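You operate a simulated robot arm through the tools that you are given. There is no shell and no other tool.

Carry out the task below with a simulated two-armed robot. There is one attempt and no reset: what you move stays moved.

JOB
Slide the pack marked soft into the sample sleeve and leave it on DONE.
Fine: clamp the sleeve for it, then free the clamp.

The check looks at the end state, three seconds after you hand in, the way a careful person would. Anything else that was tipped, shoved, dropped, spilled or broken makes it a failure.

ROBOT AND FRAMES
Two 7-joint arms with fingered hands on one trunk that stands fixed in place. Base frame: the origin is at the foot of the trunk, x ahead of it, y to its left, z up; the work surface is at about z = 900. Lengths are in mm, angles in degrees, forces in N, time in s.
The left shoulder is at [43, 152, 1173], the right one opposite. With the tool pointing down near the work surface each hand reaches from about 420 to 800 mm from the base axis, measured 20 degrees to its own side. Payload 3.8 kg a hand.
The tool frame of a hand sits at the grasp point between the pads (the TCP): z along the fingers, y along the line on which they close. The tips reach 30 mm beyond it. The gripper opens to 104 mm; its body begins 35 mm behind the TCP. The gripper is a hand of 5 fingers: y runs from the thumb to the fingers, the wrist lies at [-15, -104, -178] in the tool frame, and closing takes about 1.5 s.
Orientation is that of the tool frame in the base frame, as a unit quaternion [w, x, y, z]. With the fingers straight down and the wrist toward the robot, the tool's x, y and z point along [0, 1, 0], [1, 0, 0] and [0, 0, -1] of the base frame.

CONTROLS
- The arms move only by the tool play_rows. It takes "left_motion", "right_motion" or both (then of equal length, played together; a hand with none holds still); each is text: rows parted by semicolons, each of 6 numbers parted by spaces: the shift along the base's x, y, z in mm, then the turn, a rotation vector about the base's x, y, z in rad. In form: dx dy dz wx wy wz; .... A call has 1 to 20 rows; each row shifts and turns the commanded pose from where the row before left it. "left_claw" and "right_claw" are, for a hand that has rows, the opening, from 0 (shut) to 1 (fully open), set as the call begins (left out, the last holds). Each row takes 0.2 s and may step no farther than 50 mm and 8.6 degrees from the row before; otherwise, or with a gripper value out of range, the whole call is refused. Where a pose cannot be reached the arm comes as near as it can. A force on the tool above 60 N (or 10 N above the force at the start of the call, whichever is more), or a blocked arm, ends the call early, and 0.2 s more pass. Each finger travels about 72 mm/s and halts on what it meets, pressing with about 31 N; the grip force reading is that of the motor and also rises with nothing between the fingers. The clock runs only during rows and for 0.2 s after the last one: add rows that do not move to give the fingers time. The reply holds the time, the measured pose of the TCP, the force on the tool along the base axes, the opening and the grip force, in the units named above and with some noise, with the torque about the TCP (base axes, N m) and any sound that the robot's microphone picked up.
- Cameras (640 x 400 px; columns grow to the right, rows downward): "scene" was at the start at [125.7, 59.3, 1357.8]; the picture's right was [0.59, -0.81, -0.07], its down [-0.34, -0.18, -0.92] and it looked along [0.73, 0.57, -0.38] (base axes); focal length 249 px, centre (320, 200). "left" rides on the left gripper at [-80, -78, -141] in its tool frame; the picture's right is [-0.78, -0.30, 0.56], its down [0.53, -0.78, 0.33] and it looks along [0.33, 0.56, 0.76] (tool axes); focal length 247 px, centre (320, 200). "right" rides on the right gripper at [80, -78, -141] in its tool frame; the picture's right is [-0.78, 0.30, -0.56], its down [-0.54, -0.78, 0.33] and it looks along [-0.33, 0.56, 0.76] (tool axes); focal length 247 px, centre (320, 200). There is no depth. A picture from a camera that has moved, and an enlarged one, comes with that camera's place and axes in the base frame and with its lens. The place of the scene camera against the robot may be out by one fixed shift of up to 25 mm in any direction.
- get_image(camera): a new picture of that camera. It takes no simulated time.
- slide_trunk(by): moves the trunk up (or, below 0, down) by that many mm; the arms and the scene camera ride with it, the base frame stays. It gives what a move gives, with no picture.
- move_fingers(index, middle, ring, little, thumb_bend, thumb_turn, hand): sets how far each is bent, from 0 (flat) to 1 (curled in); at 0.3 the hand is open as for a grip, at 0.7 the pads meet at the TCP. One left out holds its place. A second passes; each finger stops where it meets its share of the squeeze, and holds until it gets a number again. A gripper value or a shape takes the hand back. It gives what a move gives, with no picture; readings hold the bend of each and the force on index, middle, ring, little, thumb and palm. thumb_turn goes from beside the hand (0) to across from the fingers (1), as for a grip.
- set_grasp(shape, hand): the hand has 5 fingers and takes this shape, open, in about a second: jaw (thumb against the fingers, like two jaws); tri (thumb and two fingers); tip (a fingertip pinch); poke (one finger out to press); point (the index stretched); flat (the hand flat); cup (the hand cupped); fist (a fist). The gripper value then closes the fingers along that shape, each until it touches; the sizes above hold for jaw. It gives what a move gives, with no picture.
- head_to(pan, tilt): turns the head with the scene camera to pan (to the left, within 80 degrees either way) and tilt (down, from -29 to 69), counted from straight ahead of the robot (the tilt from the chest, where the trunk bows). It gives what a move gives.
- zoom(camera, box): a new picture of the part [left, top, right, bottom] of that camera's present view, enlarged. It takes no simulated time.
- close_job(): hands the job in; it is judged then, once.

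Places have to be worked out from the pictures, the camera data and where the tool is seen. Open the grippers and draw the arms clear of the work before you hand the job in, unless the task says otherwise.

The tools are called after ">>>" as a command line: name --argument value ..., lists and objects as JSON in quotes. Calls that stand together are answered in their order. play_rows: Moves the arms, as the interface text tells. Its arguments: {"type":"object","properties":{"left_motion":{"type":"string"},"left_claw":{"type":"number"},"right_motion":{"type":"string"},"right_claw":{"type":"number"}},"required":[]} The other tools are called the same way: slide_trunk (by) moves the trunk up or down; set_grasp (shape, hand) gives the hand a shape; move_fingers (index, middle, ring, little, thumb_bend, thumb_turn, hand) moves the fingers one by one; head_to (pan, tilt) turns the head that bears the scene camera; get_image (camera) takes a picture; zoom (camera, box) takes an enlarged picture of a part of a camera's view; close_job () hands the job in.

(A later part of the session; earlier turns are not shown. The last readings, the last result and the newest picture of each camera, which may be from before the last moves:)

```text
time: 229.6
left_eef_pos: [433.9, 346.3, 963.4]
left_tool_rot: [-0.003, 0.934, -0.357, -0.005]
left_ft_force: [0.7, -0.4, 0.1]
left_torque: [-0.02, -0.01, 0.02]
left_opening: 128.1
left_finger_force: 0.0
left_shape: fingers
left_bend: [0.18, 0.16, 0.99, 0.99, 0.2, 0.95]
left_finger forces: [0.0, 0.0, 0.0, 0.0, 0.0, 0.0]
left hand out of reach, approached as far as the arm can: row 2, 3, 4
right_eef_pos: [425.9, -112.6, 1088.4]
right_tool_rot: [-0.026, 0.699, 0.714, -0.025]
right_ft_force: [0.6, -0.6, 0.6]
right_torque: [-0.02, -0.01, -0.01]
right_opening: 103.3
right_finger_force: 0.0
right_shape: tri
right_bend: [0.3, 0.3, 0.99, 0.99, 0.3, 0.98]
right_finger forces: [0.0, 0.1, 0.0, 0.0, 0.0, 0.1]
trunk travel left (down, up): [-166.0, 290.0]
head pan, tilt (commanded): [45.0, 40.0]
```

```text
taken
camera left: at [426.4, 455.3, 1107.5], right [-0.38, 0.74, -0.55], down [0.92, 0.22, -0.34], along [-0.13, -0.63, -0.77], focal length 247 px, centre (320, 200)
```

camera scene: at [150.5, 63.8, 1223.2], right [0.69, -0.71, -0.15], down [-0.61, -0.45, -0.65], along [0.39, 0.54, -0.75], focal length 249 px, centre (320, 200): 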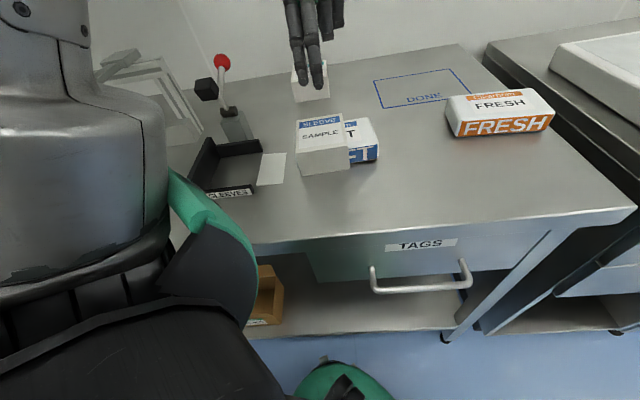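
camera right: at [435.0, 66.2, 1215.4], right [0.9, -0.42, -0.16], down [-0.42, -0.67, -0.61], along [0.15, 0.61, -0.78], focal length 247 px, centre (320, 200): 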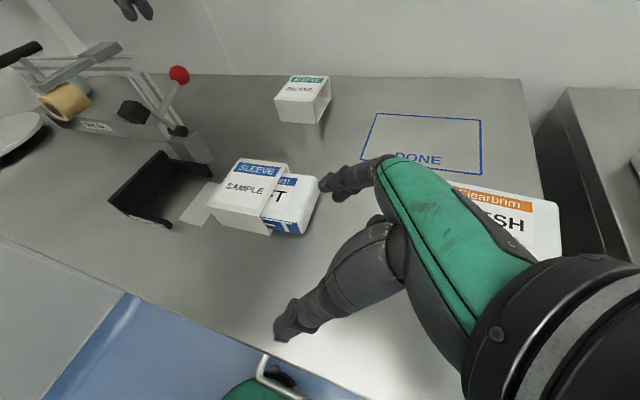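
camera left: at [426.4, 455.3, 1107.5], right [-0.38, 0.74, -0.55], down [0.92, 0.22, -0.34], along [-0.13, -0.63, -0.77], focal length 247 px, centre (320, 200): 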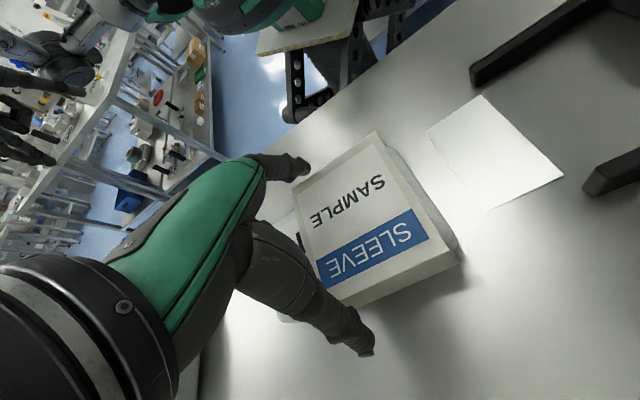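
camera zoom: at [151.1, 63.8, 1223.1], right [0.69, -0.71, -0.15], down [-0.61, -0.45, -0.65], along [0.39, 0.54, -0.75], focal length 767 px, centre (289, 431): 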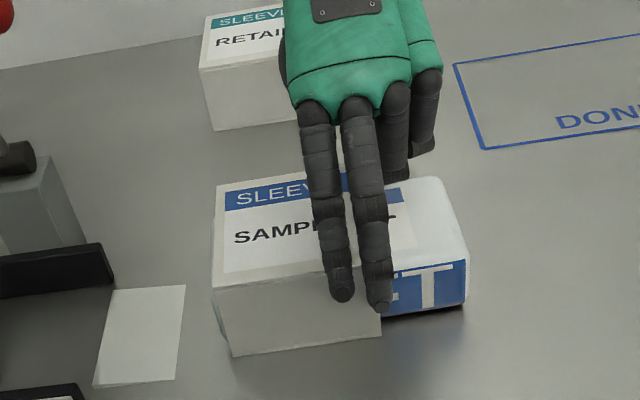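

The arm drifted at its limit; a lower trunk should fix this. I raise the hand back over the point and lower the trunk 50 mm.

>>> play_rows --left_motion "0 0 20 0 0 0;-5 0 20 0 0 0;-6 -0.5 7 0 0 0;-5 -0.5 3 0 0 0;0 0 0 0 0 0"

>>> slide_trunk --by -50

>>> get_image --camera "left"

```text
time: 230.8
left_eef_pos: [416.3, 345.9, 1013.8]
left_tool_rot: [-0.004, 0.932, -0.362, -0.001]
left_ft_force: [-0.4, 0.5, 0.1]
left_torque: [-0.01, 0.0, 0.0]
left_opening: 128.3
left_finger_force: 0.2
left_shape: fingers
left_bend: [0.18, 0.16, 0.99, 0.99, 0.2, 0.95]
left_finger forces: [0.1, 0.0, 0.1, 0.0, 0.1, 0.0]
right_eef_pos: [426.9, -112.9, 1088.5]
right_tool_rot: [-0.025, 0.699, 0.714, -0.025]
right_ft_force: [-0.2, 0.0, 0.6]
right_torque: [0.01, 0.01, 0.02]
right_opening: 103.6
right_finger_force: 0.1
right_shape: tri
right_bend: [0.3, 0.3, 0.99, 0.99, 0.3, 0.98]
right_finger forces: [0.1, 0.0, 0.0, 0.0, 0.1, 0.0]
trunk travel left (down, up): [-166.0, 290.0]
head pan, tilt (commanded): [45.0, 40.0]
```

```text
time: 231.7
left_eef_pos: [414.2, 343.9, 966.3]
left_tool_rot: [-0.004, 0.933, -0.361, -0.001]
left_ft_force: [-1.0, -0.3, 0.2]
left_torque: [0.0, -0.06, 0.0]
left_opening: 128.3
left_finger_force: 0.0
left_shape: fingers
left_bend: [0.18, 0.16, 0.99, 0.99, 0.2, 0.95]
left_finger forces: [0.1, 0.0, 0.0, 0.0, 0.1, 0.0]
right_eef_pos: [425.6, -112.1, 1039.2]
right_tool_rot: [-0.026, 0.7, 0.713, -0.023]
right_ft_force: [0.1, 0.0, 0.3]
right_torque: [-0.03, -0.01, -0.03]
right_opening: 103.8
right_finger_force: 0.1
right_shape: tri
right_bend: [0.3, 0.3, 0.99, 0.99, 0.3, 0.98]
right_finger forces: [0.0, 0.0, 0.0, 0.0, 0.0, 0.0]
trunk travel left (down, up): [-116.0, 340.0]
head pan, tilt (commanded): [45.0, 40.0]
```

```text
taken
camera left: at [408.9, 455.2, 1108.1], right [-0.37, 0.74, -0.55], down [0.92, 0.22, -0.33], along [-0.13, -0.63, -0.77], focal length 247 px, centre (320, 200)
```

left: 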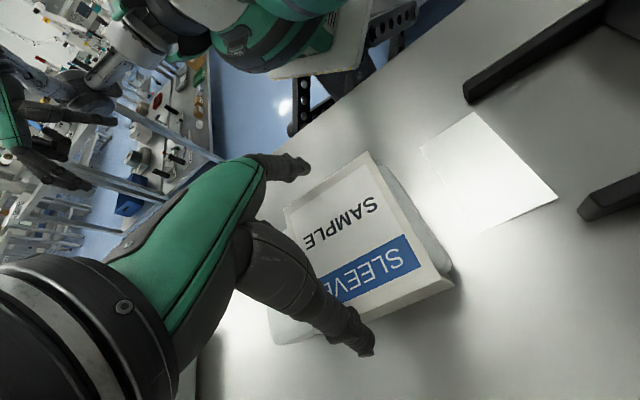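

Now it's on target at z≈966 with clearance on both sides. I shift 3 mm deeper and lower the rest.

>>> play_rows --left_motion "1.2 1.2 -4 0 0 0;1.2 1.2 -5 0 0 0;0 0 -5 0 0 0;0 0 0 0 0 0"

>>> get_image --camera "left"

>>> zoom --camera "scene" --box '[240, 30, 380, 160]'

```text
time: 232.7
left_eef_pos: [417.5, 347.6, 950.5]
left_tool_rot: [-0.004, 0.933, -0.361, -0.002]
left_ft_force: [0.7, 1.5, 2.2]
left_torque: [0.14, -0.07, -0.04]
left_opening: 130.1
left_finger_force: 1.1
left_shape: fingers
left_bend: [0.18, 0.16, 0.99, 0.99, 0.19, 0.95]
left_finger forces: [0.0, 0.0, 0.1, 0.1, 2.3, 0.0]
right_eef_pos: [426.0, -112.4, 1038.0]
right_tool_rot: [-0.026, 0.699, 0.714, -0.025]
right_ft_force: [-0.5, -0.2, -0.6]
right_torque: [0.03, -0.01, 0.02]
right_opening: 103.8
right_finger_force: 0.0
right_shape: tri
right_bend: [0.3, 0.3, 0.99, 0.99, 0.3, 0.98]
right_finger forces: [0.0, 0.0, 0.1, 0.0, 0.0, 0.0]
trunk travel left (down, up): [-116.0, 340.0]
head pan, tilt (commanded): [45.0, 40.0]
```

```text
taken
camera left: at [412.6, 457.5, 1093.3], right [-0.37, 0.75, -0.55], down [0.92, 0.22, -0.33], along [-0.13, -0.63, -0.77], focal length 247 px, centre (320, 200)
```

left: 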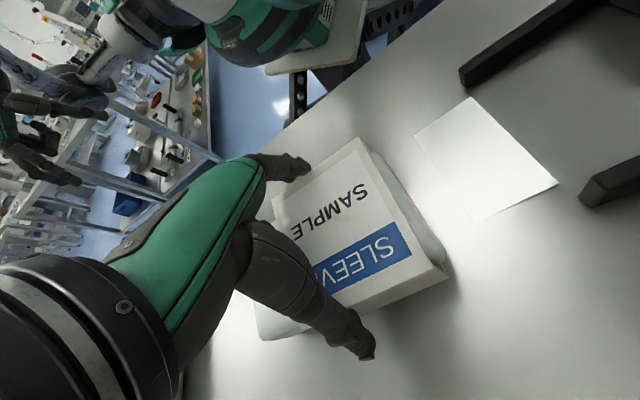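

```text
3.08 times, centred on (310, 95) of scene
camera zoom: at [183.2, 63.8, 1156.4], right [0.68, -0.71, -0.21], down [-0.66, -0.45, -0.6], along [0.33, 0.54, -0.77], focal length 767 px, centre (351, 523)
```

zoom: 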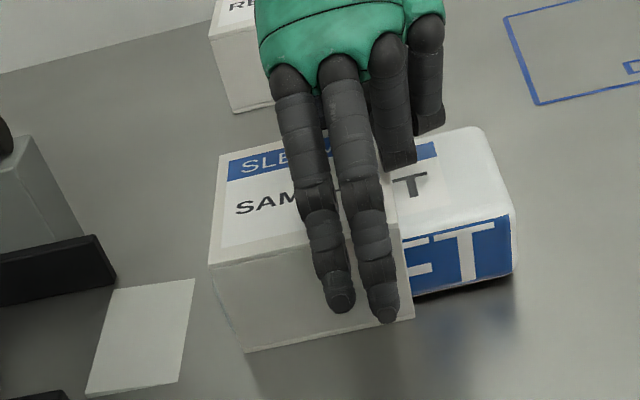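

Fingers straddle the sleeve. I close thumb, index and middle on it.

>>> move_fingers --hand "left" --index 0.5 --middle 0.5 --thumb_bend 0.5

>>> get_image --camera "left"

>>> zoom --camera "scene" --box '[240, 30, 380, 160]'

```text
time: 233.7
left_eef_pos: [418.9, 346.9, 952.2]
left_tool_rot: [-0.004, 0.933, -0.361, 0.0]
left_ft_force: [2.8, 4.0, 18.3]
left_torque: [-0.2, 0.23, -0.01]
left_opening: 115.9
left_finger_force: 27.1
left_shape: fingers
left_bend: [0.24, 0.34, 0.99, 0.99, 0.31, 0.96]
left_finger forces: [16.1, 8.7, 0.0, 0.0, 29.8, 0.0]
right_eef_pos: [426.0, -112.6, 1038.9]
right_tool_rot: [-0.026, 0.699, 0.714, -0.024]
right_ft_force: [-0.1, 0.1, -0.2]
right_torque: [-0.01, 0.0, 0.0]
right_opening: 103.8
right_finger_force: 0.0
right_shape: tri
right_bend: [0.3, 0.3, 0.99, 0.99, 0.3, 0.98]
right_finger forces: [0.1, 0.0, 0.0, 0.1, 0.0, 0.0]
trunk travel left (down, up): [-116.0, 340.0]
head pan, tilt (commanded): [45.0, 40.0]
```

```text
taken
camera left: at [411.7, 456.9, 1094.5], right [-0.37, 0.75, -0.55], down [0.92, 0.22, -0.33], along [-0.13, -0.63, -0.77], focal length 247 px, centre (320, 200)
```

left: 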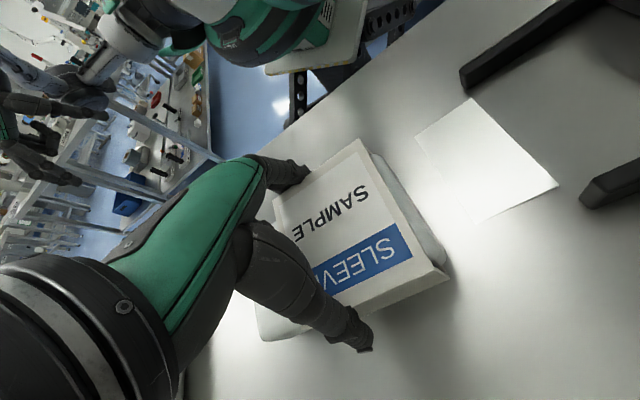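

```text
3.08 times, centred on (310, 95) of scene
camera zoom: at [182.2, 63.2, 1156.7], right [0.68, -0.71, -0.21], down [-0.66, -0.45, -0.6], along [0.33, 0.54, -0.77], focal length 767 px, centre (351, 523)
```

zoom: 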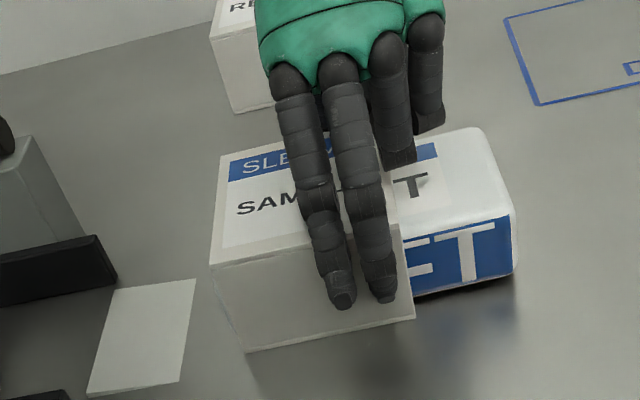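

Gripped with ~30 N on the thumb. I lift slowly and check.

>>> play_rows --left_motion "0 0 2 0 0 0;0 0 3 0 0 0;0 0 4 0 0 0;0 0 5 0 0 0;0 0 6 0 0 0;0 0 0 0 0 0"

>>> get_image --camera "left"

>>> zoom --camera "scene" --box '[240, 30, 380, 160]'

```text
time: 235.1
left_eef_pos: [419.8, 347.6, 970.9]
left_tool_rot: [-0.002, 0.933, -0.36, -0.002]
left_ft_force: [-0.7, 0.5, -3.1]
left_torque: [-0.03, -0.02, 0.02]
left_opening: 114.1
left_finger_force: 23.2
left_shape: fingers
left_bend: [0.24, 0.35, 0.99, 0.99, 0.33, 0.96]
left_finger forces: [12.8, 10.1, 0.0, 0.0, 23.6, 0.0]
right_eef_pos: [426.5, -110.5, 1038.3]
right_tool_rot: [-0.026, 0.7, 0.714, -0.025]
right_ft_force: [-0.9, -0.4, -0.1]
right_torque: [0.03, -0.02, 0.01]
right_opening: 103.6
right_finger_force: 0.0
right_shape: tri
right_bend: [0.3, 0.3, 0.99, 0.99, 0.3, 0.98]
right_finger forces: [0.1, 0.1, 0.0, 0.0, 0.0, 0.0]
trunk travel left (down, up): [-116.0, 340.0]
head pan, tilt (commanded): [45.0, 40.0]
```

```text
taken
camera left: at [412.9, 458.1, 1113.0], right [-0.38, 0.74, -0.55], down [0.92, 0.22, -0.33], along [-0.13, -0.63, -0.77], focal length 247 px, centre (320, 200)
```

left: 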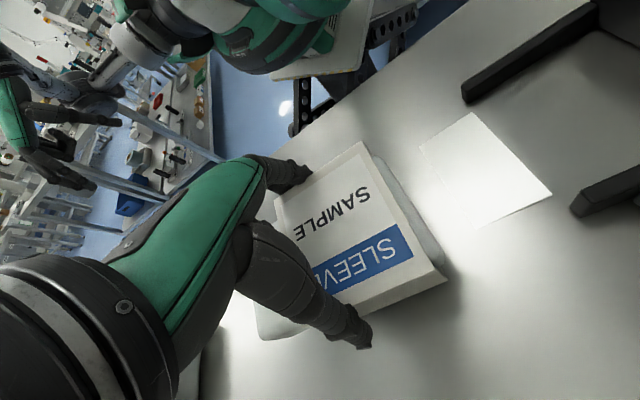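

```text
3.08 times, centred on (310, 95) of scene
camera zoom: at [183.6, 64.1, 1156.2], right [0.68, -0.71, -0.21], down [-0.66, -0.45, -0.6], along [0.33, 0.54, -0.78], focal length 767 px, centre (351, 523)
```

zoom: 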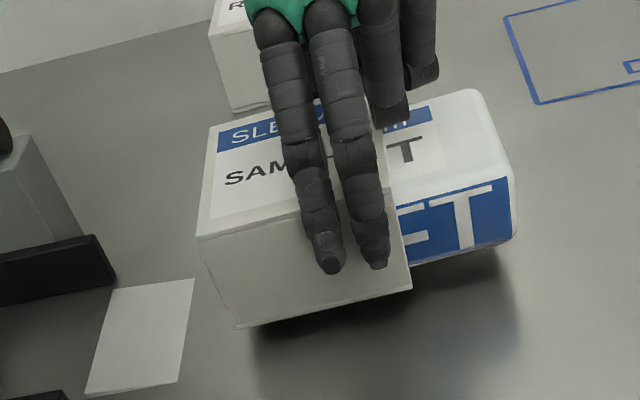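

It's lifted cleanly and level. I carry it outward along +x, a bit higher.

>>> play_rows --left_motion "2 0 6 0 0 0;6 0 8 0 0 0;10 0 6 0 0 0;12 0 0 0 0 0;14 0 0 0 0 0;14 0 0 0 0 0;14 0 0 0 0 0;14 0 0 0 0 0;12 0 0 0 0 0;8 0 0 0 0 0;4 0 0 0 0 0;0 0 0 0 0 0"

>>> get_image --camera "scene"

>>> get_image --camera "left"

```text
time: 237.7
left_eef_pos: [529.3, 348.2, 990.6]
left_tool_rot: [-0.002, 0.933, -0.36, 0.0]
left_ft_force: [-1.2, 0.2, -3.1]
left_torque: [-0.02, 0.01, 0.01]
left_opening: 114.0
left_finger_force: 23.2
left_shape: fingers
left_bend: [0.24, 0.35, 0.99, 0.99, 0.33, 0.96]
left_finger forces: [12.7, 10.0, 0.1, 0.0, 23.5, 0.0]
right_eef_pos: [428.2, -111.8, 1038.6]
right_tool_rot: [-0.026, 0.699, 0.714, -0.025]
right_ft_force: [-0.3, -0.1, -0.1]
right_torque: [0.03, -0.01, -0.01]
right_opening: 103.7
right_finger_force: 0.0
right_shape: tri
right_bend: [0.3, 0.3, 0.99, 0.99, 0.3, 0.98]
right_finger forces: [0.0, 0.0, 0.0, 0.0, 0.0, 0.1]
trunk travel left (down, up): [-116.0, 340.0]
head pan, tilt (commanded): [45.0, 40.0]
```

```text
taken
camera scene: at [183.7, 64.0, 1156.3], right [0.68, -0.71, -0.21], down [-0.66, -0.45, -0.6], along [0.33, 0.54, -0.78], focal length 249 px, centre (320, 200)
```

scene: 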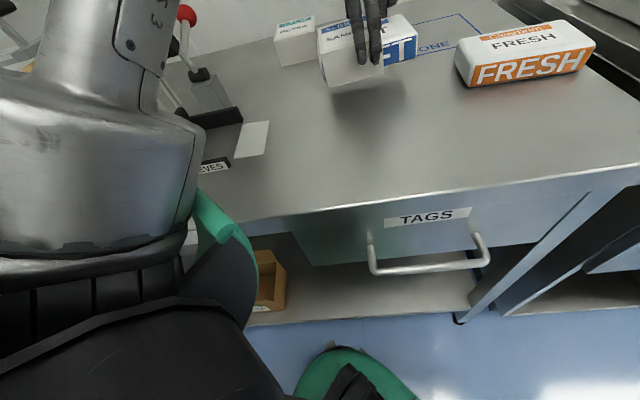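

```text
taken
camera left: at [523.2, 458.0, 1133.0], right [-0.37, 0.74, -0.55], down [0.92, 0.22, -0.33], along [-0.13, -0.63, -0.77], focal length 247 px, centre (320, 200)
```

left: 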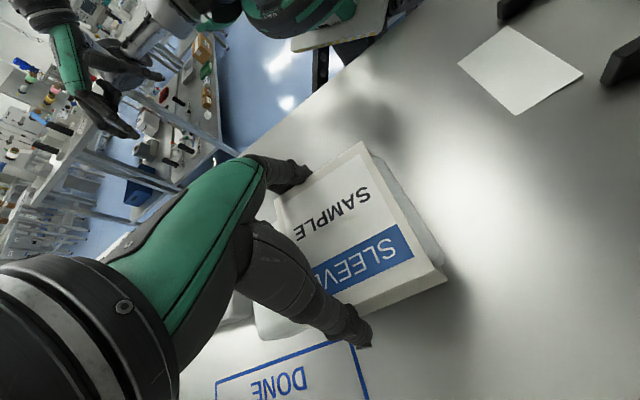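

No limit so far; DONE lies just ahead. I continue along +x and see how far it reaches.

>>> play_rows --left_motion "6 0 0 0 0 0;12 0 0 0 0 0;12 0 0 0 0 0;12 0 0 0 0 0;12 0 0 0 0 0;12 0 0 0 0 0;12 0 0 0 0 0;6 0 0 0 0 0;0 0 0 0 0 0"

>>> get_image --camera "left"

```text
time: 239.7
left_eef_pos: [567.1, 330.3, 955.5]
left_tool_rot: [-0.004, 0.933, -0.36, 0.001]
left_ft_force: [1.4, 0.2, -2.3]
left_torque: [0.01, 0.04, 0.0]
left_opening: 113.6
left_finger_force: 23.3
left_shape: fingers
left_bend: [0.24, 0.35, 0.99, 0.99, 0.33, 0.96]
left_finger forces: [13.2, 10.0, 0.0, 0.0, 23.6, 0.0]
left hand out of reach, approached as far as the arm can: row 2, 3, 4, 5, 6, 7, 8
right_eef_pos: [426.1, -112.2, 1039.4]
right_tool_rot: [-0.025, 0.699, 0.714, -0.025]
right_ft_force: [1.2, 0.7, 0.0]
right_torque: [-0.01, 0.0, 0.01]
right_opening: 103.8
right_finger_force: 0.2
right_shape: tri
right_bend: [0.3, 0.3, 0.99, 0.99, 0.3, 0.98]
right_finger forces: [0.1, 0.0, 0.0, 0.1, 0.1, 0.0]
trunk travel left (down, up): [-116.0, 340.0]
head pan, tilt (commanded): [45.0, 40.0]
```

```text
taken
camera left: at [560.5, 440.5, 1098.3], right [-0.37, 0.75, -0.55], down [0.92, 0.22, -0.33], along [-0.12, -0.63, -0.77], focal length 247 px, centre (320, 200)
```

left: 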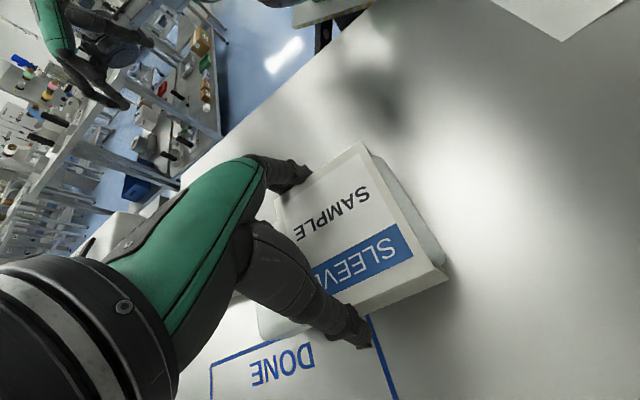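

The reach ended at (567, 330) with the assembly just above the table, clear of FRESH. I set it down here and release.

>>> play_rows --left_motion "0 0 -2 0 0 0;0 0 -2 0 0 0;0 0 0 0 0 0"

>>> get_image --camera "scene"

```text
time: 240.5
left_eef_pos: [566.2, 331.8, 953.0]
left_tool_rot: [-0.003, 0.932, -0.362, 0.0]
left_ft_force: [3.5, 2.2, 8.9]
left_torque: [-0.15, 0.21, 0.01]
left_opening: 114.4
left_finger_force: 26.7
left_shape: fingers
left_bend: [0.24, 0.35, 0.99, 0.99, 0.33, 0.96]
left_finger forces: [15.8, 9.0, 0.0, 0.1, 28.8, 0.1]
right_eef_pos: [426.1, -113.2, 1038.5]
right_tool_rot: [-0.025, 0.7, 0.714, -0.024]
right_ft_force: [-0.4, -0.2, 0.8]
right_torque: [0.03, -0.04, 0.0]
right_opening: 103.8
right_finger_force: 0.0
right_shape: tri
right_bend: [0.3, 0.3, 0.99, 0.99, 0.3, 0.98]
right_finger forces: [0.0, 0.1, 0.1, 0.0, 0.0, 0.1]
trunk travel left (down, up): [-116.0, 340.0]
head pan, tilt (commanded): [45.0, 40.0]
```

```text
taken
camera scene: at [182.9, 63.5, 1156.7], right [0.68, -0.71, -0.21], down [-0.66, -0.45, -0.6], along [0.33, 0.54, -0.77], focal length 249 px, centre (320, 200)
```

scene: 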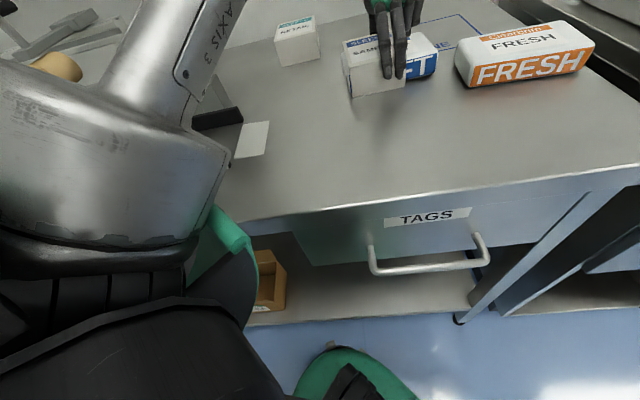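

It's on the table. I open the fingers and rise straight up.

>>> move_fingers --hand "left" --index 0.18 --middle 0.16 --thumb_bend 0.18

>>> play_rows --left_motion "0 0 10 0 0 0;0 0 15 0 0 0;0 0 20 0 0 0;0 0 20 0 0 0;0 0 20 0 0 0;0 0 0 0 0 0"

>>> slide_trunk --by 160

>>> get_image --camera "scene"

>>> get_image --camera "left"

```text
time: 241.5
left_eef_pos: [566.4, 329.4, 951.8]
left_tool_rot: [-0.002, 0.933, -0.36, -0.001]
left_ft_force: [-0.3, -0.3, -0.2]
left_torque: [-0.03, -0.03, -0.01]
left_opening: 130.2
left_finger_force: 0.1
left_shape: fingers
left_bend: [0.18, 0.16, 0.99, 0.99, 0.18, 0.95]
left_finger forces: [0.0, 0.0, 0.1, 0.1, 0.0, 0.0]
right_eef_pos: [426.5, -112.2, 1039.0]
right_tool_rot: [-0.026, 0.699, 0.714, -0.024]
right_ft_force: [-0.1, -0.6, -0.4]
right_torque: [0.0, 0.0, 0.03]
right_opening: 103.8
right_finger_force: 0.2
right_shape: tri
right_bend: [0.3, 0.3, 0.99, 0.99, 0.3, 0.98]
right_finger forces: [0.0, 0.1, 0.1, 0.0, 0.1, 0.0]
trunk travel left (down, up): [-116.0, 340.0]
head pan, tilt (commanded): [45.0, 40.0]
```

```text
time: 242.9
left_eef_pos: [530.9, 319.6, 1004.1]
left_tool_rot: [-0.004, 0.933, -0.361, 0.0]
left_ft_force: [0.6, 0.1, 0.7]
left_torque: [-0.04, 0.02, 0.0]
left_opening: 130.1
left_finger_force: 0.0
left_shape: fingers
left_bend: [0.18, 0.16, 0.99, 0.99, 0.18, 0.95]
left_finger forces: [0.0, 0.0, 0.0, 0.0, 0.0, 0.0]
left hand out of reach, approached as far as the arm can: row 1, 2, 3, 4, 5
right_eef_pos: [428.0, -111.1, 1037.1]
right_tool_rot: [-0.025, 0.699, 0.714, -0.026]
right_ft_force: [-0.3, -0.3, 0.6]
right_torque: [0.0, 0.03, -0.01]
right_opening: 104.0
right_finger_force: 0.2
right_shape: tri
right_bend: [0.3, 0.3, 0.99, 0.99, 0.3, 0.98]
right_finger forces: [0.1, 0.0, 0.0, 0.0, 0.1, 0.0]
trunk travel left (down, up): [-116.0, 340.0]
head pan, tilt (commanded): [45.0, 40.0]
```

```text
time: 244.7
left_eef_pos: [467.5, 317.5, 1273.8]
left_tool_rot: [-0.042, 0.928, -0.358, 0.097]
left_ft_force: [-0.5, -0.3, -0.7]
left_torque: [-0.02, -0.05, -0.01]
left_opening: 130.1
left_finger_force: 0.1
left_shape: fingers
left_bend: [0.18, 0.16, 0.99, 0.99, 0.18, 0.95]
left_finger forces: [0.1, 0.0, 0.1, 0.0, 0.1, 0.0]
right_eef_pos: [426.0, -112.8, 1197.1]
right_tool_rot: [-0.026, 0.699, 0.714, -0.025]
right_ft_force: [0.0, -0.1, -0.8]
right_torque: [-0.01, -0.01, 0.03]
right_opening: 103.9
right_finger_force: 0.1
right_shape: tri
right_bend: [0.3, 0.3, 0.99, 0.99, 0.3, 0.98]
right_finger forces: [0.1, 0.0, 0.1, 0.0, 0.1, 0.0]
trunk travel left (down, up): [-276.0, 180.0]
head pan, tilt (commanded): [45.0, 40.0]
```

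```text
taken
camera scene: at [95.9, 63.8, 1352.9], right [0.7, -0.71, -0.06], down [-0.52, -0.45, -0.72], along [0.48, 0.54, -0.69], focal length 249 px, centre (320, 200)
```

scene: 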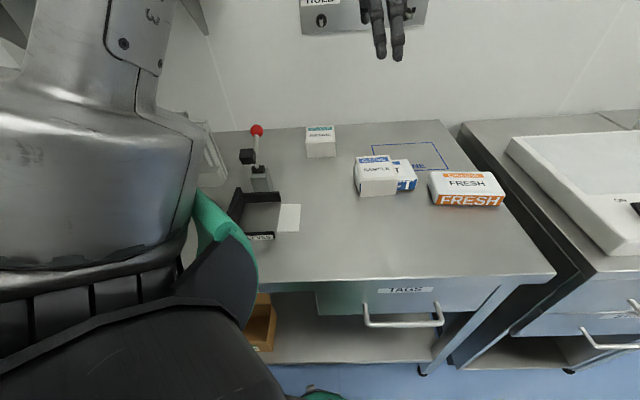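

```text
taken
camera left: at [430.9, 428.4, 1411.8], right [-0.25, 0.75, -0.62], down [0.97, 0.22, -0.13], along [0.04, -0.63, -0.78], focal length 247 px, centre (320, 200)
```

left: 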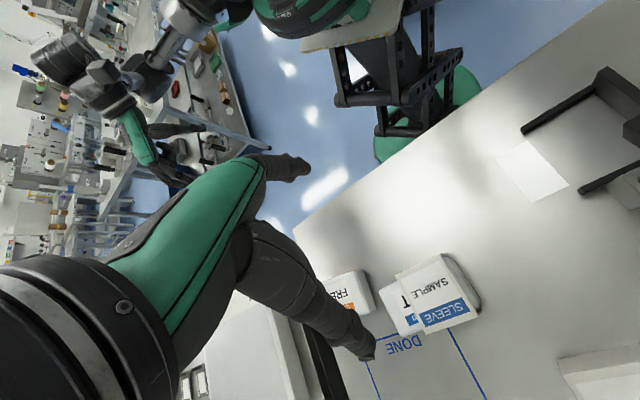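

The assembly stands near DONE. I zoom in to see its pose after the release.

>>> zoom --camera "scene" --box '[335, 130, 465, 220]'

>>> zoom --camera "left" --box '[320, 230, 520, 400]'

```text
4.44 times, centred on (400, 175) of scene
camera zoom: at [95.9, 63.8, 1352.9], right [0.7, -0.71, -0.06], down [-0.52, -0.45, -0.72], along [0.48, 0.54, -0.69], focal length 1108 px, centre (-36, 311)
```

zoom: 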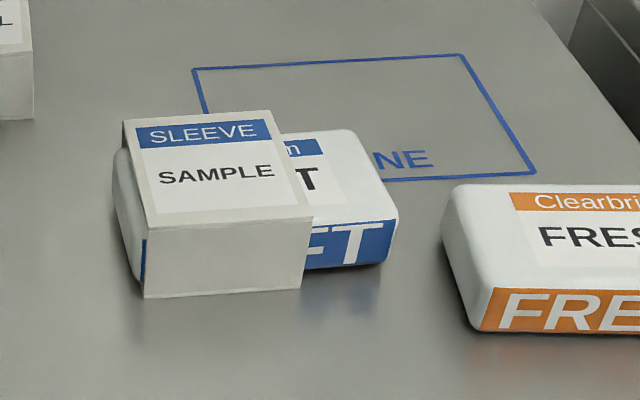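

```text
2.35 times, centred on (420, 315) of left
camera zoom: at [430.9, 428.4, 1411.8], right [-0.25, 0.75, -0.62], down [0.97, 0.22, -0.13], along [0.04, -0.63, -0.78], focal length 581 px, centre (85, -71)
```

zoom: 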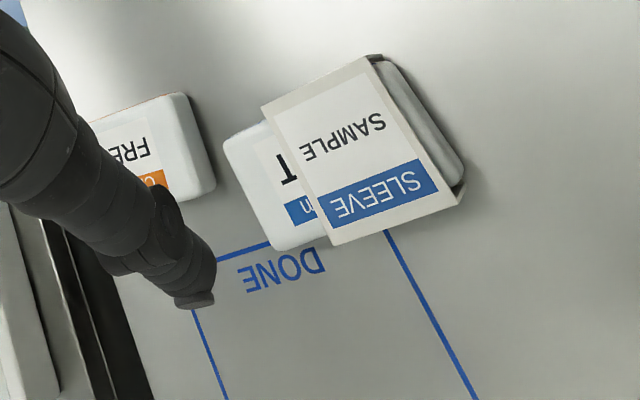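

The pack is still well inside (now sticking out a little on both ends), the assembly about 150 mm short of DONE's center along +x. I level the left hand and turn it back toward yaw 45° at height.

>>> play_rows --left_motion "-5 10 -5 -0.0045 0.106 0;-5 15 -5 -0.0045 0.106 0;-5 17 -7 0 0 0.137;-5 17 -7 0 0 0.137;-5 17 -7 0 0 0.137;-5 17 -7 0 0 0.137;-5 17 -7 0 0 0.137;-5 17 -7 0 0 0.137;-5 17 -7 0 0 0.137;-5 17 -5 0 0 0.137;0 10 0 0 0 0.137;0 0 0 0 0 0.137;0 0 0 0 0 0"

>>> play_rows --left_motion "8 -8 0 0 0 0.137;10 -10 0 0 0 0.137;10 -10 0 0 0 0.137;10 -10 0 0 0 0.137;10 -10 0 0 0 0.137;10 -10 0 0 0 0.137;10 -10 0 0 0 0.137;10 -10 0 0 0 0.137;10 -10 0 0 0 0.137;10 -10 0 0 0 0.137;10 -10 0 0 0 0.137;10 -10 0 0 0 0.137;10 -10 0 0 0 0.1;8 -8 0 0 0 0;0 0 0 0 0 0"

>>> get_image --camera "scene"

>>> get_image --camera "left"

```text
time: 247.5
left_eef_pos: [386.3, 479.9, 1163.2]
left_tool_rot: [0.0, 0.95, 0.312, 0.0]
left_ft_force: [-0.6, 0.9, 0.6]
left_torque: [0.02, 0.0, 0.02]
left_opening: 130.0
left_finger_force: 0.2
left_shape: fingers
left_bend: [0.18, 0.16, 0.99, 0.99, 0.18, 0.95]
left_finger forces: [0.1, 0.0, 0.0, 0.1, 0.0, 0.0]
left hand out of reach, approached as far as the arm can: row 1, 2
right_eef_pos: [426.5, -111.3, 1198.9]
right_tool_rot: [-0.025, 0.699, 0.714, -0.024]
right_ft_force: [0.3, -0.1, -0.8]
right_torque: [0.01, 0.01, -0.04]
right_opening: 103.8
right_finger_force: 0.1
right_shape: tri
right_bend: [0.3, 0.3, 0.99, 0.99, 0.3, 0.98]
right_finger forces: [0.1, 0.1, 0.0, 0.0, 0.1, 0.1]
trunk travel left (down, up): [-276.0, 180.0]
head pan, tilt (commanded): [45.0, 40.0]
```

```text
time: 250.7
left_eef_pos: [521.1, 342.9, 1164.5]
left_tool_rot: [0.0, 0.372, 0.928, 0.0]
left_ft_force: [0.3, 0.0, 0.0]
left_torque: [-0.01, -0.04, -0.01]
left_opening: 130.1
left_finger_force: 0.1
left_shape: fingers
left_bend: [0.18, 0.16, 0.99, 0.99, 0.18, 0.95]
left_finger forces: [0.0, 0.1, 0.0, 0.0, 0.1, 0.0]
right_eef_pos: [425.3, -112.6, 1198.9]
right_tool_rot: [-0.026, 0.7, 0.714, -0.025]
right_ft_force: [0.4, 0.0, 0.0]
right_torque: [-0.01, 0.0, 0.01]
right_opening: 103.7
right_finger_force: 0.0
right_shape: tri
right_bend: [0.3, 0.3, 0.99, 0.99, 0.3, 0.98]
right_finger forces: [0.0, 0.0, 0.1, 0.1, 0.0, 0.0]
trunk travel left (down, up): [-276.0, 180.0]
head pan, tilt (commanded): [45.0, 40.0]
```

```text
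taken
camera scene: at [95.6, 63.9, 1353.0], right [0.7, -0.71, -0.06], down [-0.52, -0.45, -0.72], along [0.48, 0.54, -0.69], focal length 249 px, centre (320, 200)
```

scene: 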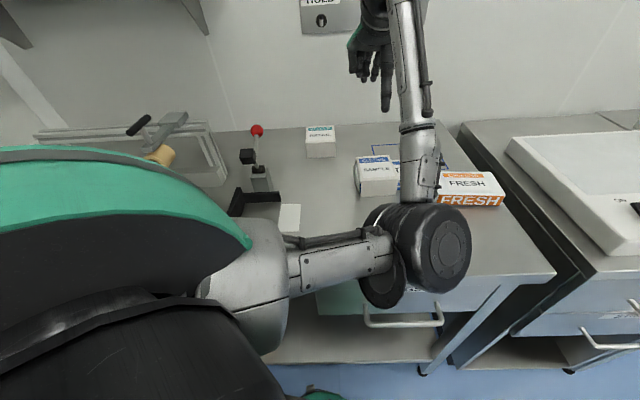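

```text
taken
camera left: at [526.1, 231.9, 1306.1], right [0.36, -0.75, -0.56], down [-0.92, -0.19, -0.33], along [0.14, 0.63, -0.76], focal length 247 px, centre (320, 200)
```

left: 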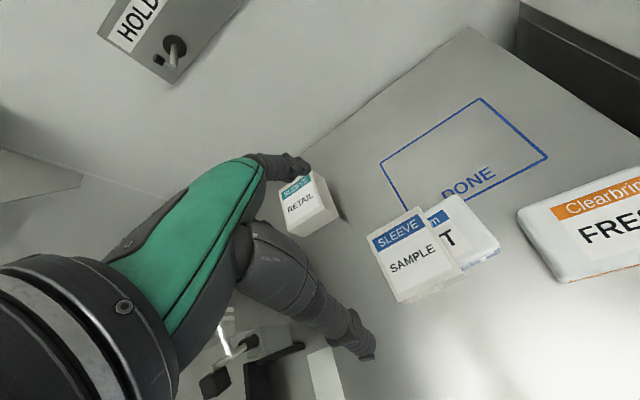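

The left camera has a clear view of the assembly and DONE. I zoom to measure both.

>>> zoom --camera "left" --box '[350, 90, 560, 310]'

```text
1.82 times, centred on (455, 200) of left
camera zoom: at [526.1, 231.9, 1306.1], right [0.36, -0.75, -0.56], down [-0.92, -0.19, -0.33], along [0.14, 0.63, -0.76], focal length 449 px, centre (74, 200)
```

zoom: 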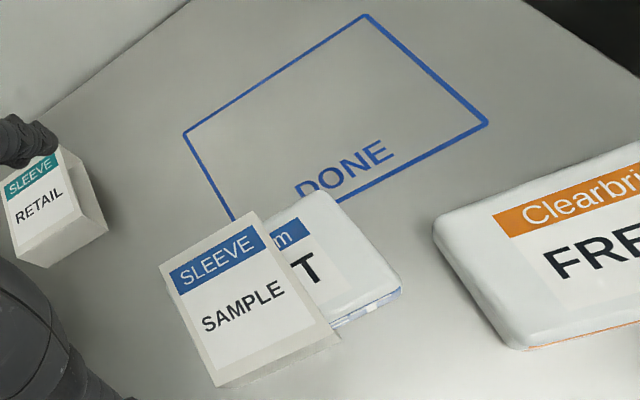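

DONE spans r 174–364, d 680–823; the assembly's extents center is at (r 173.5, d 633), so it needs +151 mm in x and +16 mm in y. I move the left hand above its balance point (568, 328) and lower.

>>> play_rows --left_motion "12 -3 -15 0 0 0;12 -4 -25 0 0 0;12 -4 -25 0 0 0;11 -4 -25 0 0 0;0 0 -25 0 0 0;0 0 -25 0 0 0;0 0 -20 0 0 0;0 0 0 0 0 0"

>>> get_image --camera "left"

>>> get_image --camera "scene"

```text
time: 252.5
left_eef_pos: [568.9, 328.8, 1003.0]
left_tool_rot: [-0.001, 0.374, 0.928, 0.001]
left_ft_force: [-0.8, -0.8, -0.6]
left_torque: [0.01, 0.01, 0.03]
left_opening: 130.3
left_finger_force: 0.1
left_shape: fingers
left_bend: [0.18, 0.16, 0.99, 0.99, 0.18, 0.95]
left_finger forces: [0.0, 0.0, 0.0, 0.0, 0.0, 0.0]
right_eef_pos: [426.7, -113.0, 1199.1]
right_tool_rot: [-0.025, 0.699, 0.715, -0.024]
right_ft_force: [0.0, -0.3, 0.8]
right_torque: [0.0, 0.02, -0.03]
right_opening: 103.7
right_finger_force: 0.0
right_shape: tri
right_bend: [0.3, 0.3, 0.99, 0.99, 0.3, 0.98]
right_finger forces: [0.1, 0.1, 0.0, 0.0, 0.0, 0.0]
trunk travel left (down, up): [-276.0, 180.0]
head pan, tilt (commanded): [45.0, 40.0]
```

```text
taken
camera left: at [573.3, 216.3, 1145.7], right [0.36, -0.75, -0.56], down [-0.92, -0.19, -0.33], along [0.14, 0.63, -0.76], focal length 247 px, centre (320, 200)
```

left: 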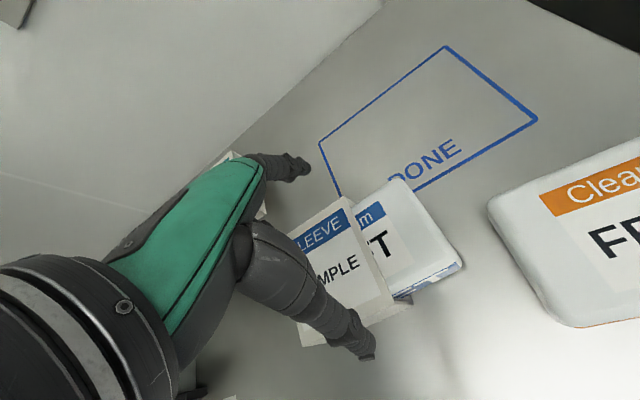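

```text
taken
camera scene: at [95.6, 63.7, 1353.0], right [0.7, -0.71, -0.06], down [-0.52, -0.45, -0.72], along [0.48, 0.54, -0.69], focal length 249 px, centre (320, 200)
```

scene: 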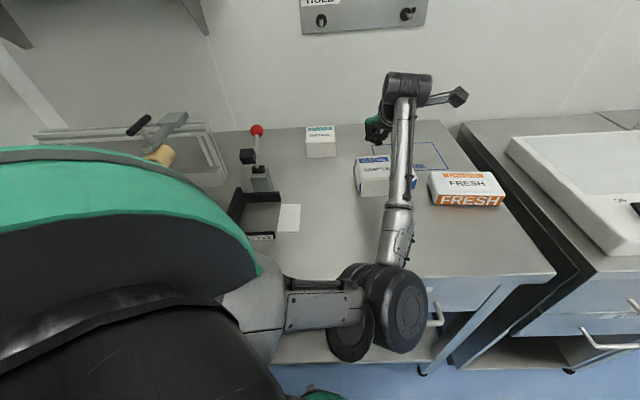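

Aligned and tracking exactly. I lower to z≈951.

>>> play_rows --left_motion "-0.5 -0.5 -15 0 0 0;0 0 -15 0 0 0;0 0 -12 0 0 0;0 0 -9 0 0 0;0 0 0 0 0 0"

>>> get_image --camera "left"

>>> zoom --camera "scene" --box '[320, 90, 460, 220]'

```text
time: 253.7
left_eef_pos: [568.7, 327.8, 953.2]
left_tool_rot: [0.0, 0.373, 0.928, 0.0]
left_ft_force: [-0.4, -0.8, 1.9]
left_torque: [-0.03, 0.06, -0.02]
left_opening: 131.2
left_finger_force: 0.3
left_shape: fingers
left_bend: [0.18, 0.16, 0.99, 0.99, 0.17, 0.95]
left_finger forces: [0.0, 0.0, 0.0, 0.0, 1.3, 0.0]
right_eef_pos: [426.1, -113.0, 1197.4]
right_tool_rot: [-0.027, 0.699, 0.714, -0.025]
right_ft_force: [0.2, 0.9, 0.0]
right_torque: [0.01, 0.03, 0.0]
right_opening: 103.7
right_finger_force: 0.1
right_shape: tri
right_bend: [0.3, 0.3, 0.99, 0.99, 0.3, 0.98]
right_finger forces: [0.0, 0.0, 0.0, 0.0, 0.0, 0.0]
trunk travel left (down, up): [-276.0, 180.0]
head pan, tilt (commanded): [45.0, 40.0]
```

```text
taken
camera left: at [572.5, 216.0, 1094.9], right [0.36, -0.75, -0.56], down [-0.92, -0.19, -0.33], along [0.14, 0.63, -0.76], focal length 247 px, centre (320, 200)
```

left: 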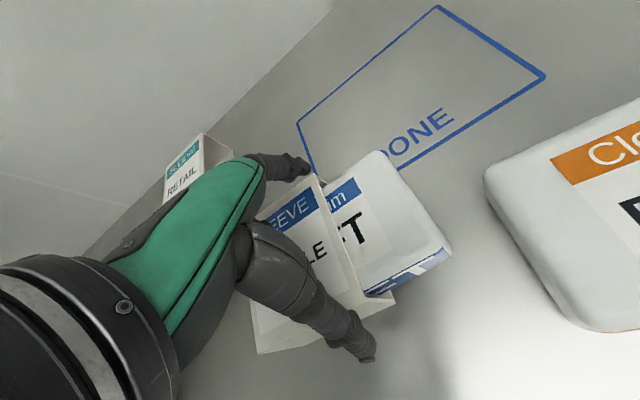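

```text
3.08 times, centred on (390, 155) of scene
camera zoom: at [95.3, 63.5, 1353.0], right [0.7, -0.71, -0.06], down [-0.52, -0.45, -0.72], along [0.48, 0.54, -0.69], focal length 767 px, centre (105, 338)
```

zoom: 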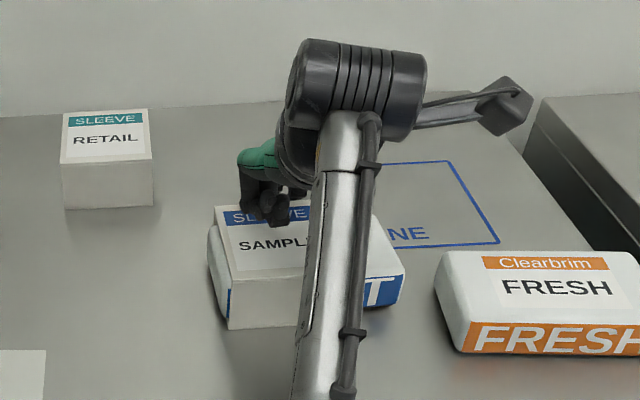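

The hand straddles the sleeve properly. I close the grip.

>>> move_fingers --hand "left" --index 0.5 --middle 0.5 --thumb_bend 0.5

>>> play_rows --left_motion "0 0 2 0 0 0;0 0 3 0 0 0;0 0 4 0 0 0;0 0 5 0 0 0;0 0 5 0 0 0;0 0 0 0 0 0"

>>> get_image --camera "left"

>>> zoom --camera "scene" --box '[320, 90, 460, 220]'

```text
time: 254.7
left_eef_pos: [566.7, 327.9, 954.7]
left_tool_rot: [0.001, 0.373, 0.928, 0.002]
left_ft_force: [3.6, 1.0, 16.2]
left_torque: [-0.02, -0.04, 0.0]
left_opening: 112.8
left_finger_force: 26.5
left_shape: fingers
left_bend: [0.25, 0.36, 0.99, 0.99, 0.32, 0.96]
left_finger forces: [16.2, 10.7, 0.0, 0.1, 26.8, 0.0]
right_eef_pos: [425.0, -113.7, 1200.0]
right_tool_rot: [-0.025, 0.699, 0.714, -0.024]
right_ft_force: [-0.1, 0.5, -1.0]
right_torque: [-0.02, 0.0, 0.01]
right_opening: 103.7
right_finger_force: 0.0
right_shape: tri
right_bend: [0.3, 0.3, 0.99, 0.99, 0.3, 0.98]
right_finger forces: [0.0, 0.0, 0.1, 0.0, 0.0, 0.0]
trunk travel left (down, up): [-276.0, 180.0]
head pan, tilt (commanded): [45.0, 40.0]
```

```text
time: 256.1
left_eef_pos: [568.7, 328.0, 970.7]
left_tool_rot: [-0.001, 0.373, 0.928, -0.001]
left_ft_force: [0.1, 1.0, -3.3]
left_torque: [0.03, 0.02, -0.03]
left_opening: 109.9
left_finger_force: 21.0
left_shape: fingers
left_bend: [0.26, 0.36, 0.99, 0.99, 0.34, 0.96]
left_finger forces: [11.7, 9.2, 0.0, 0.0, 20.8, 0.0]
right_eef_pos: [427.5, -112.4, 1198.7]
right_tool_rot: [-0.026, 0.699, 0.714, -0.025]
right_ft_force: [-0.7, 0.5, -0.8]
right_torque: [0.02, 0.0, 0.03]
right_opening: 104.0
right_finger_force: 0.2
right_shape: tri
right_bend: [0.3, 0.3, 0.99, 0.99, 0.3, 0.98]
right_finger forces: [0.1, 0.0, 0.1, 0.0, 0.1, 0.0]
trunk travel left (down, up): [-276.0, 180.0]
head pan, tilt (commanded): [45.0, 40.0]
```

```text
taken
camera left: at [573.2, 216.4, 1113.0], right [0.35, -0.75, -0.56], down [-0.92, -0.19, -0.33], along [0.14, 0.63, -0.76], focal length 247 px, centre (320, 200)
```

left: 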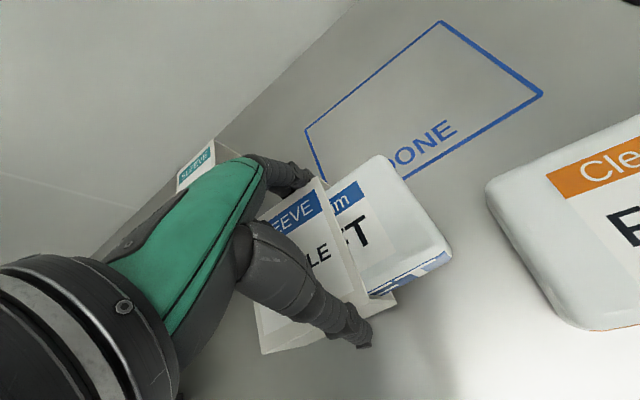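

```text
3.08 times, centred on (390, 155) of scene
camera zoom: at [96.1, 64.1, 1352.9], right [0.7, -0.71, -0.06], down [-0.52, -0.45, -0.72], along [0.48, 0.54, -0.69], focal length 767 px, centre (105, 338)
```

zoom: 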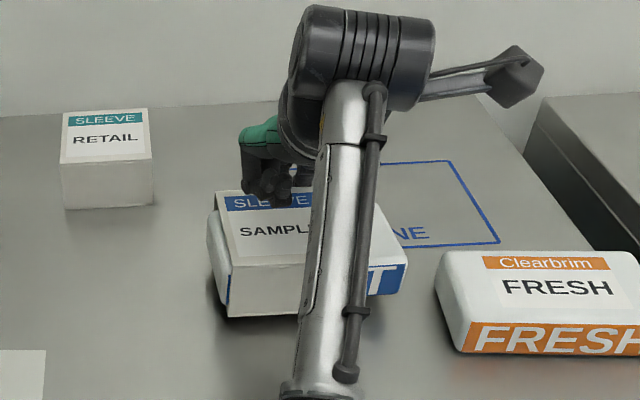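

Lifted and level. I carry it toward DONE in stages, with height in reserve.

>>> play_rows --left_motion "1 0 6 0 0 0;4 0.5 8 0 0 0;8 1 8 0 0 0;11 1.2 4 0 0 0;12 1.3 0 0 0 0;12 1.3 0 0 0 0;12 1.3 0 0 0 0;10 1 0 0 0 0;6 0.6 0 0 0 0;0 0 0 0 0 0"

>>> get_image --camera "left"

```text
time: 258.3
left_eef_pos: [644.7, 336.1, 996.3]
left_tool_rot: [0.0, 0.373, 0.928, 0.0]
left_ft_force: [-0.4, -0.7, -4.2]
left_torque: [0.0, 0.0, -0.02]
left_opening: 109.7
left_finger_force: 21.1
left_shape: fingers
left_bend: [0.26, 0.36, 0.99, 0.99, 0.34, 0.96]
left_finger forces: [11.6, 9.3, 0.1, 0.0, 20.8, 0.1]
right_eef_pos: [426.7, -112.5, 1199.2]
right_tool_rot: [-0.026, 0.699, 0.714, -0.025]
right_ft_force: [0.4, 0.2, -0.3]
right_torque: [-0.01, 0.03, 0.01]
right_opening: 103.8
right_finger_force: 0.1
right_shape: tri
right_bend: [0.3, 0.3, 0.99, 0.99, 0.3, 0.98]
right_finger forces: [0.0, 0.1, 0.0, 0.0, 0.0, 0.1]
trunk travel left (down, up): [-276.0, 180.0]
head pan, tilt (commanded): [45.0, 40.0]
```

```text
taken
camera left: at [649.0, 225.0, 1139.7], right [0.36, -0.75, -0.56], down [-0.92, -0.19, -0.33], along [0.14, 0.63, -0.76], focal length 247 px, centre (320, 200)
```

left: 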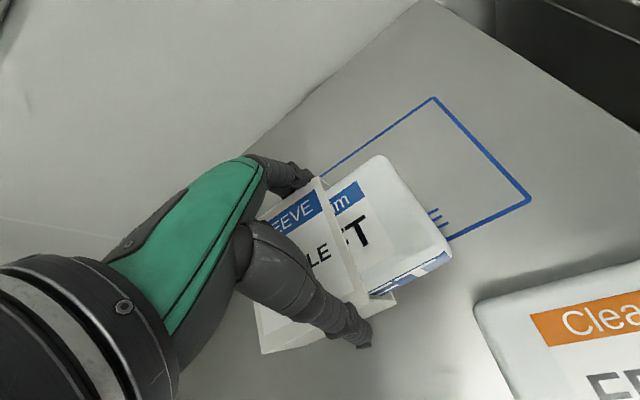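

Halfway, no limits. I continue with the next part.

>>> play_rows --left_motion "5 0.5 0 0 0 0;9 1 0 0 0 0;10 1.1 0 0 0 0;9 1 0 0 0 0;5 0.5 0 0 0 0;0 0 0 0 0 0"

>>> get_image --camera "left"

```text
time: 259.7
left_eef_pos: [683.5, 341.8, 997.4]
left_tool_rot: [0.0, 0.372, 0.928, 0.0]
left_ft_force: [-0.3, -0.7, -3.4]
left_torque: [-0.04, -0.03, -0.01]
left_opening: 110.0
left_finger_force: 20.8
left_shape: fingers
left_bend: [0.26, 0.36, 0.99, 0.99, 0.34, 0.96]
left_finger forces: [11.5, 9.3, 0.0, 0.0, 20.9, 0.1]
right_eef_pos: [426.8, -112.2, 1199.0]
right_tool_rot: [-0.026, 0.699, 0.714, -0.025]
right_ft_force: [-0.1, -0.3, -0.8]
right_torque: [0.0, 0.03, 0.01]
right_opening: 104.1
right_finger_force: 0.0
right_shape: tri
right_bend: [0.3, 0.3, 0.99, 0.99, 0.3, 0.98]
right_finger forces: [0.1, 0.1, 0.0, 0.0, 0.0, 0.0]
trunk travel left (down, up): [-276.0, 180.0]
head pan, tilt (commanded): [45.0, 40.0]
```

```text
taken
camera left: at [687.2, 229.3, 1139.4], right [0.36, -0.75, -0.56], down [-0.92, -0.19, -0.33], along [0.14, 0.63, -0.76], focal length 247 px, centre (320, 200)
```

left: 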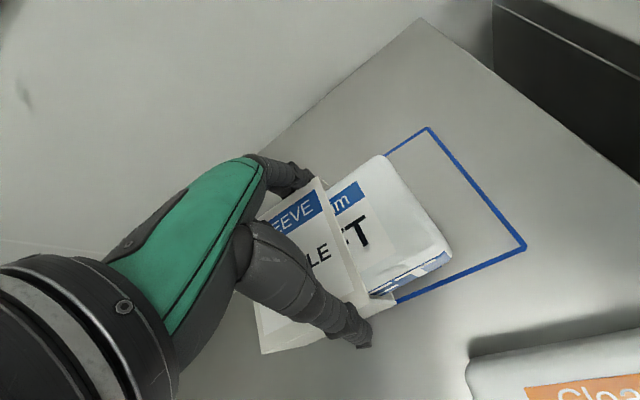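

Nearly there. I move the last 36 mm.

>>> play_rows --left_motion "6 0.4 0 0 0 0;9 0.6 0 0 0 0;9 0.6 0 0 0 0;8 0.4 0 0 0 0;4 0.2 0 0 0 0;0 0 0 0 0 0"

>>> get_image --camera "left"

>>> zoom --camera "scene" --box '[340, 90, 480, 220]'

```text
time: 261.1
left_eef_pos: [717.9, 342.8, 997.8]
left_tool_rot: [0.0, 0.373, 0.928, 0.0]
left_ft_force: [0.0, 0.1, -3.0]
left_torque: [-0.01, 0.01, -0.01]
left_opening: 109.6
left_finger_force: 20.4
left_shape: fingers
left_bend: [0.26, 0.36, 0.99, 0.99, 0.34, 0.96]
left_finger forces: [11.6, 9.3, 0.0, 0.1, 20.9, 0.0]
right_eef_pos: [427.6, -111.3, 1198.8]
right_tool_rot: [-0.026, 0.699, 0.714, -0.025]
right_ft_force: [0.1, 0.5, 0.2]
right_torque: [-0.01, -0.02, -0.02]
right_opening: 104.0
right_finger_force: 0.0
right_shape: tri
right_bend: [0.3, 0.3, 0.99, 0.99, 0.3, 0.98]
right_finger forces: [0.1, 0.1, 0.0, 0.0, 0.1, 0.1]
trunk travel left (down, up): [-276.0, 180.0]
head pan, tilt (commanded): [45.0, 40.0]
```

```text
taken
camera left: at [723.2, 231.6, 1139.6], right [0.36, -0.75, -0.56], down [-0.92, -0.19, -0.33], along [0.14, 0.63, -0.76], focal length 247 px, centre (320, 200)
```

left: 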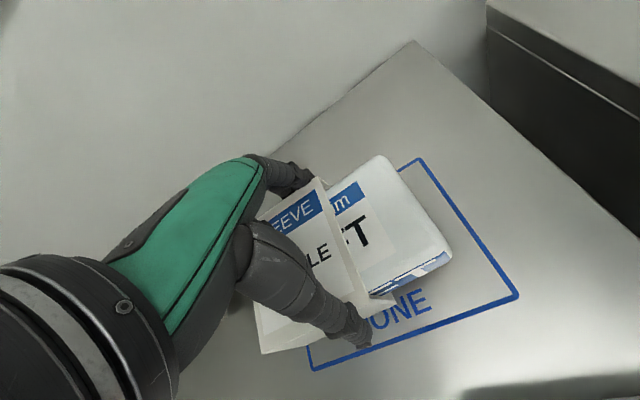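

```text
3.08 times, centred on (410, 155) of scene
camera zoom: at [96.2, 64.1, 1352.9], right [0.7, -0.71, -0.06], down [-0.52, -0.45, -0.72], along [0.48, 0.54, -0.69], focal length 767 px, centre (43, 338)
```

zoom: 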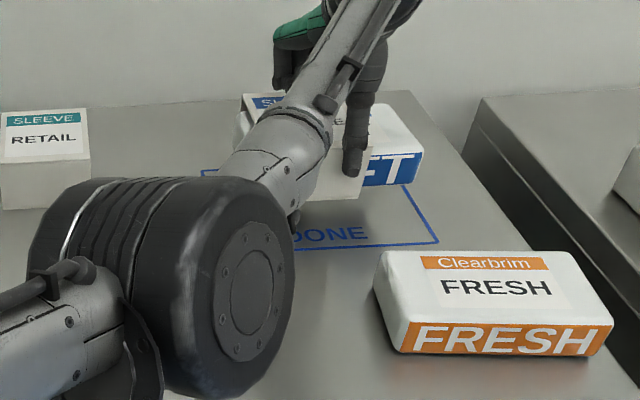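

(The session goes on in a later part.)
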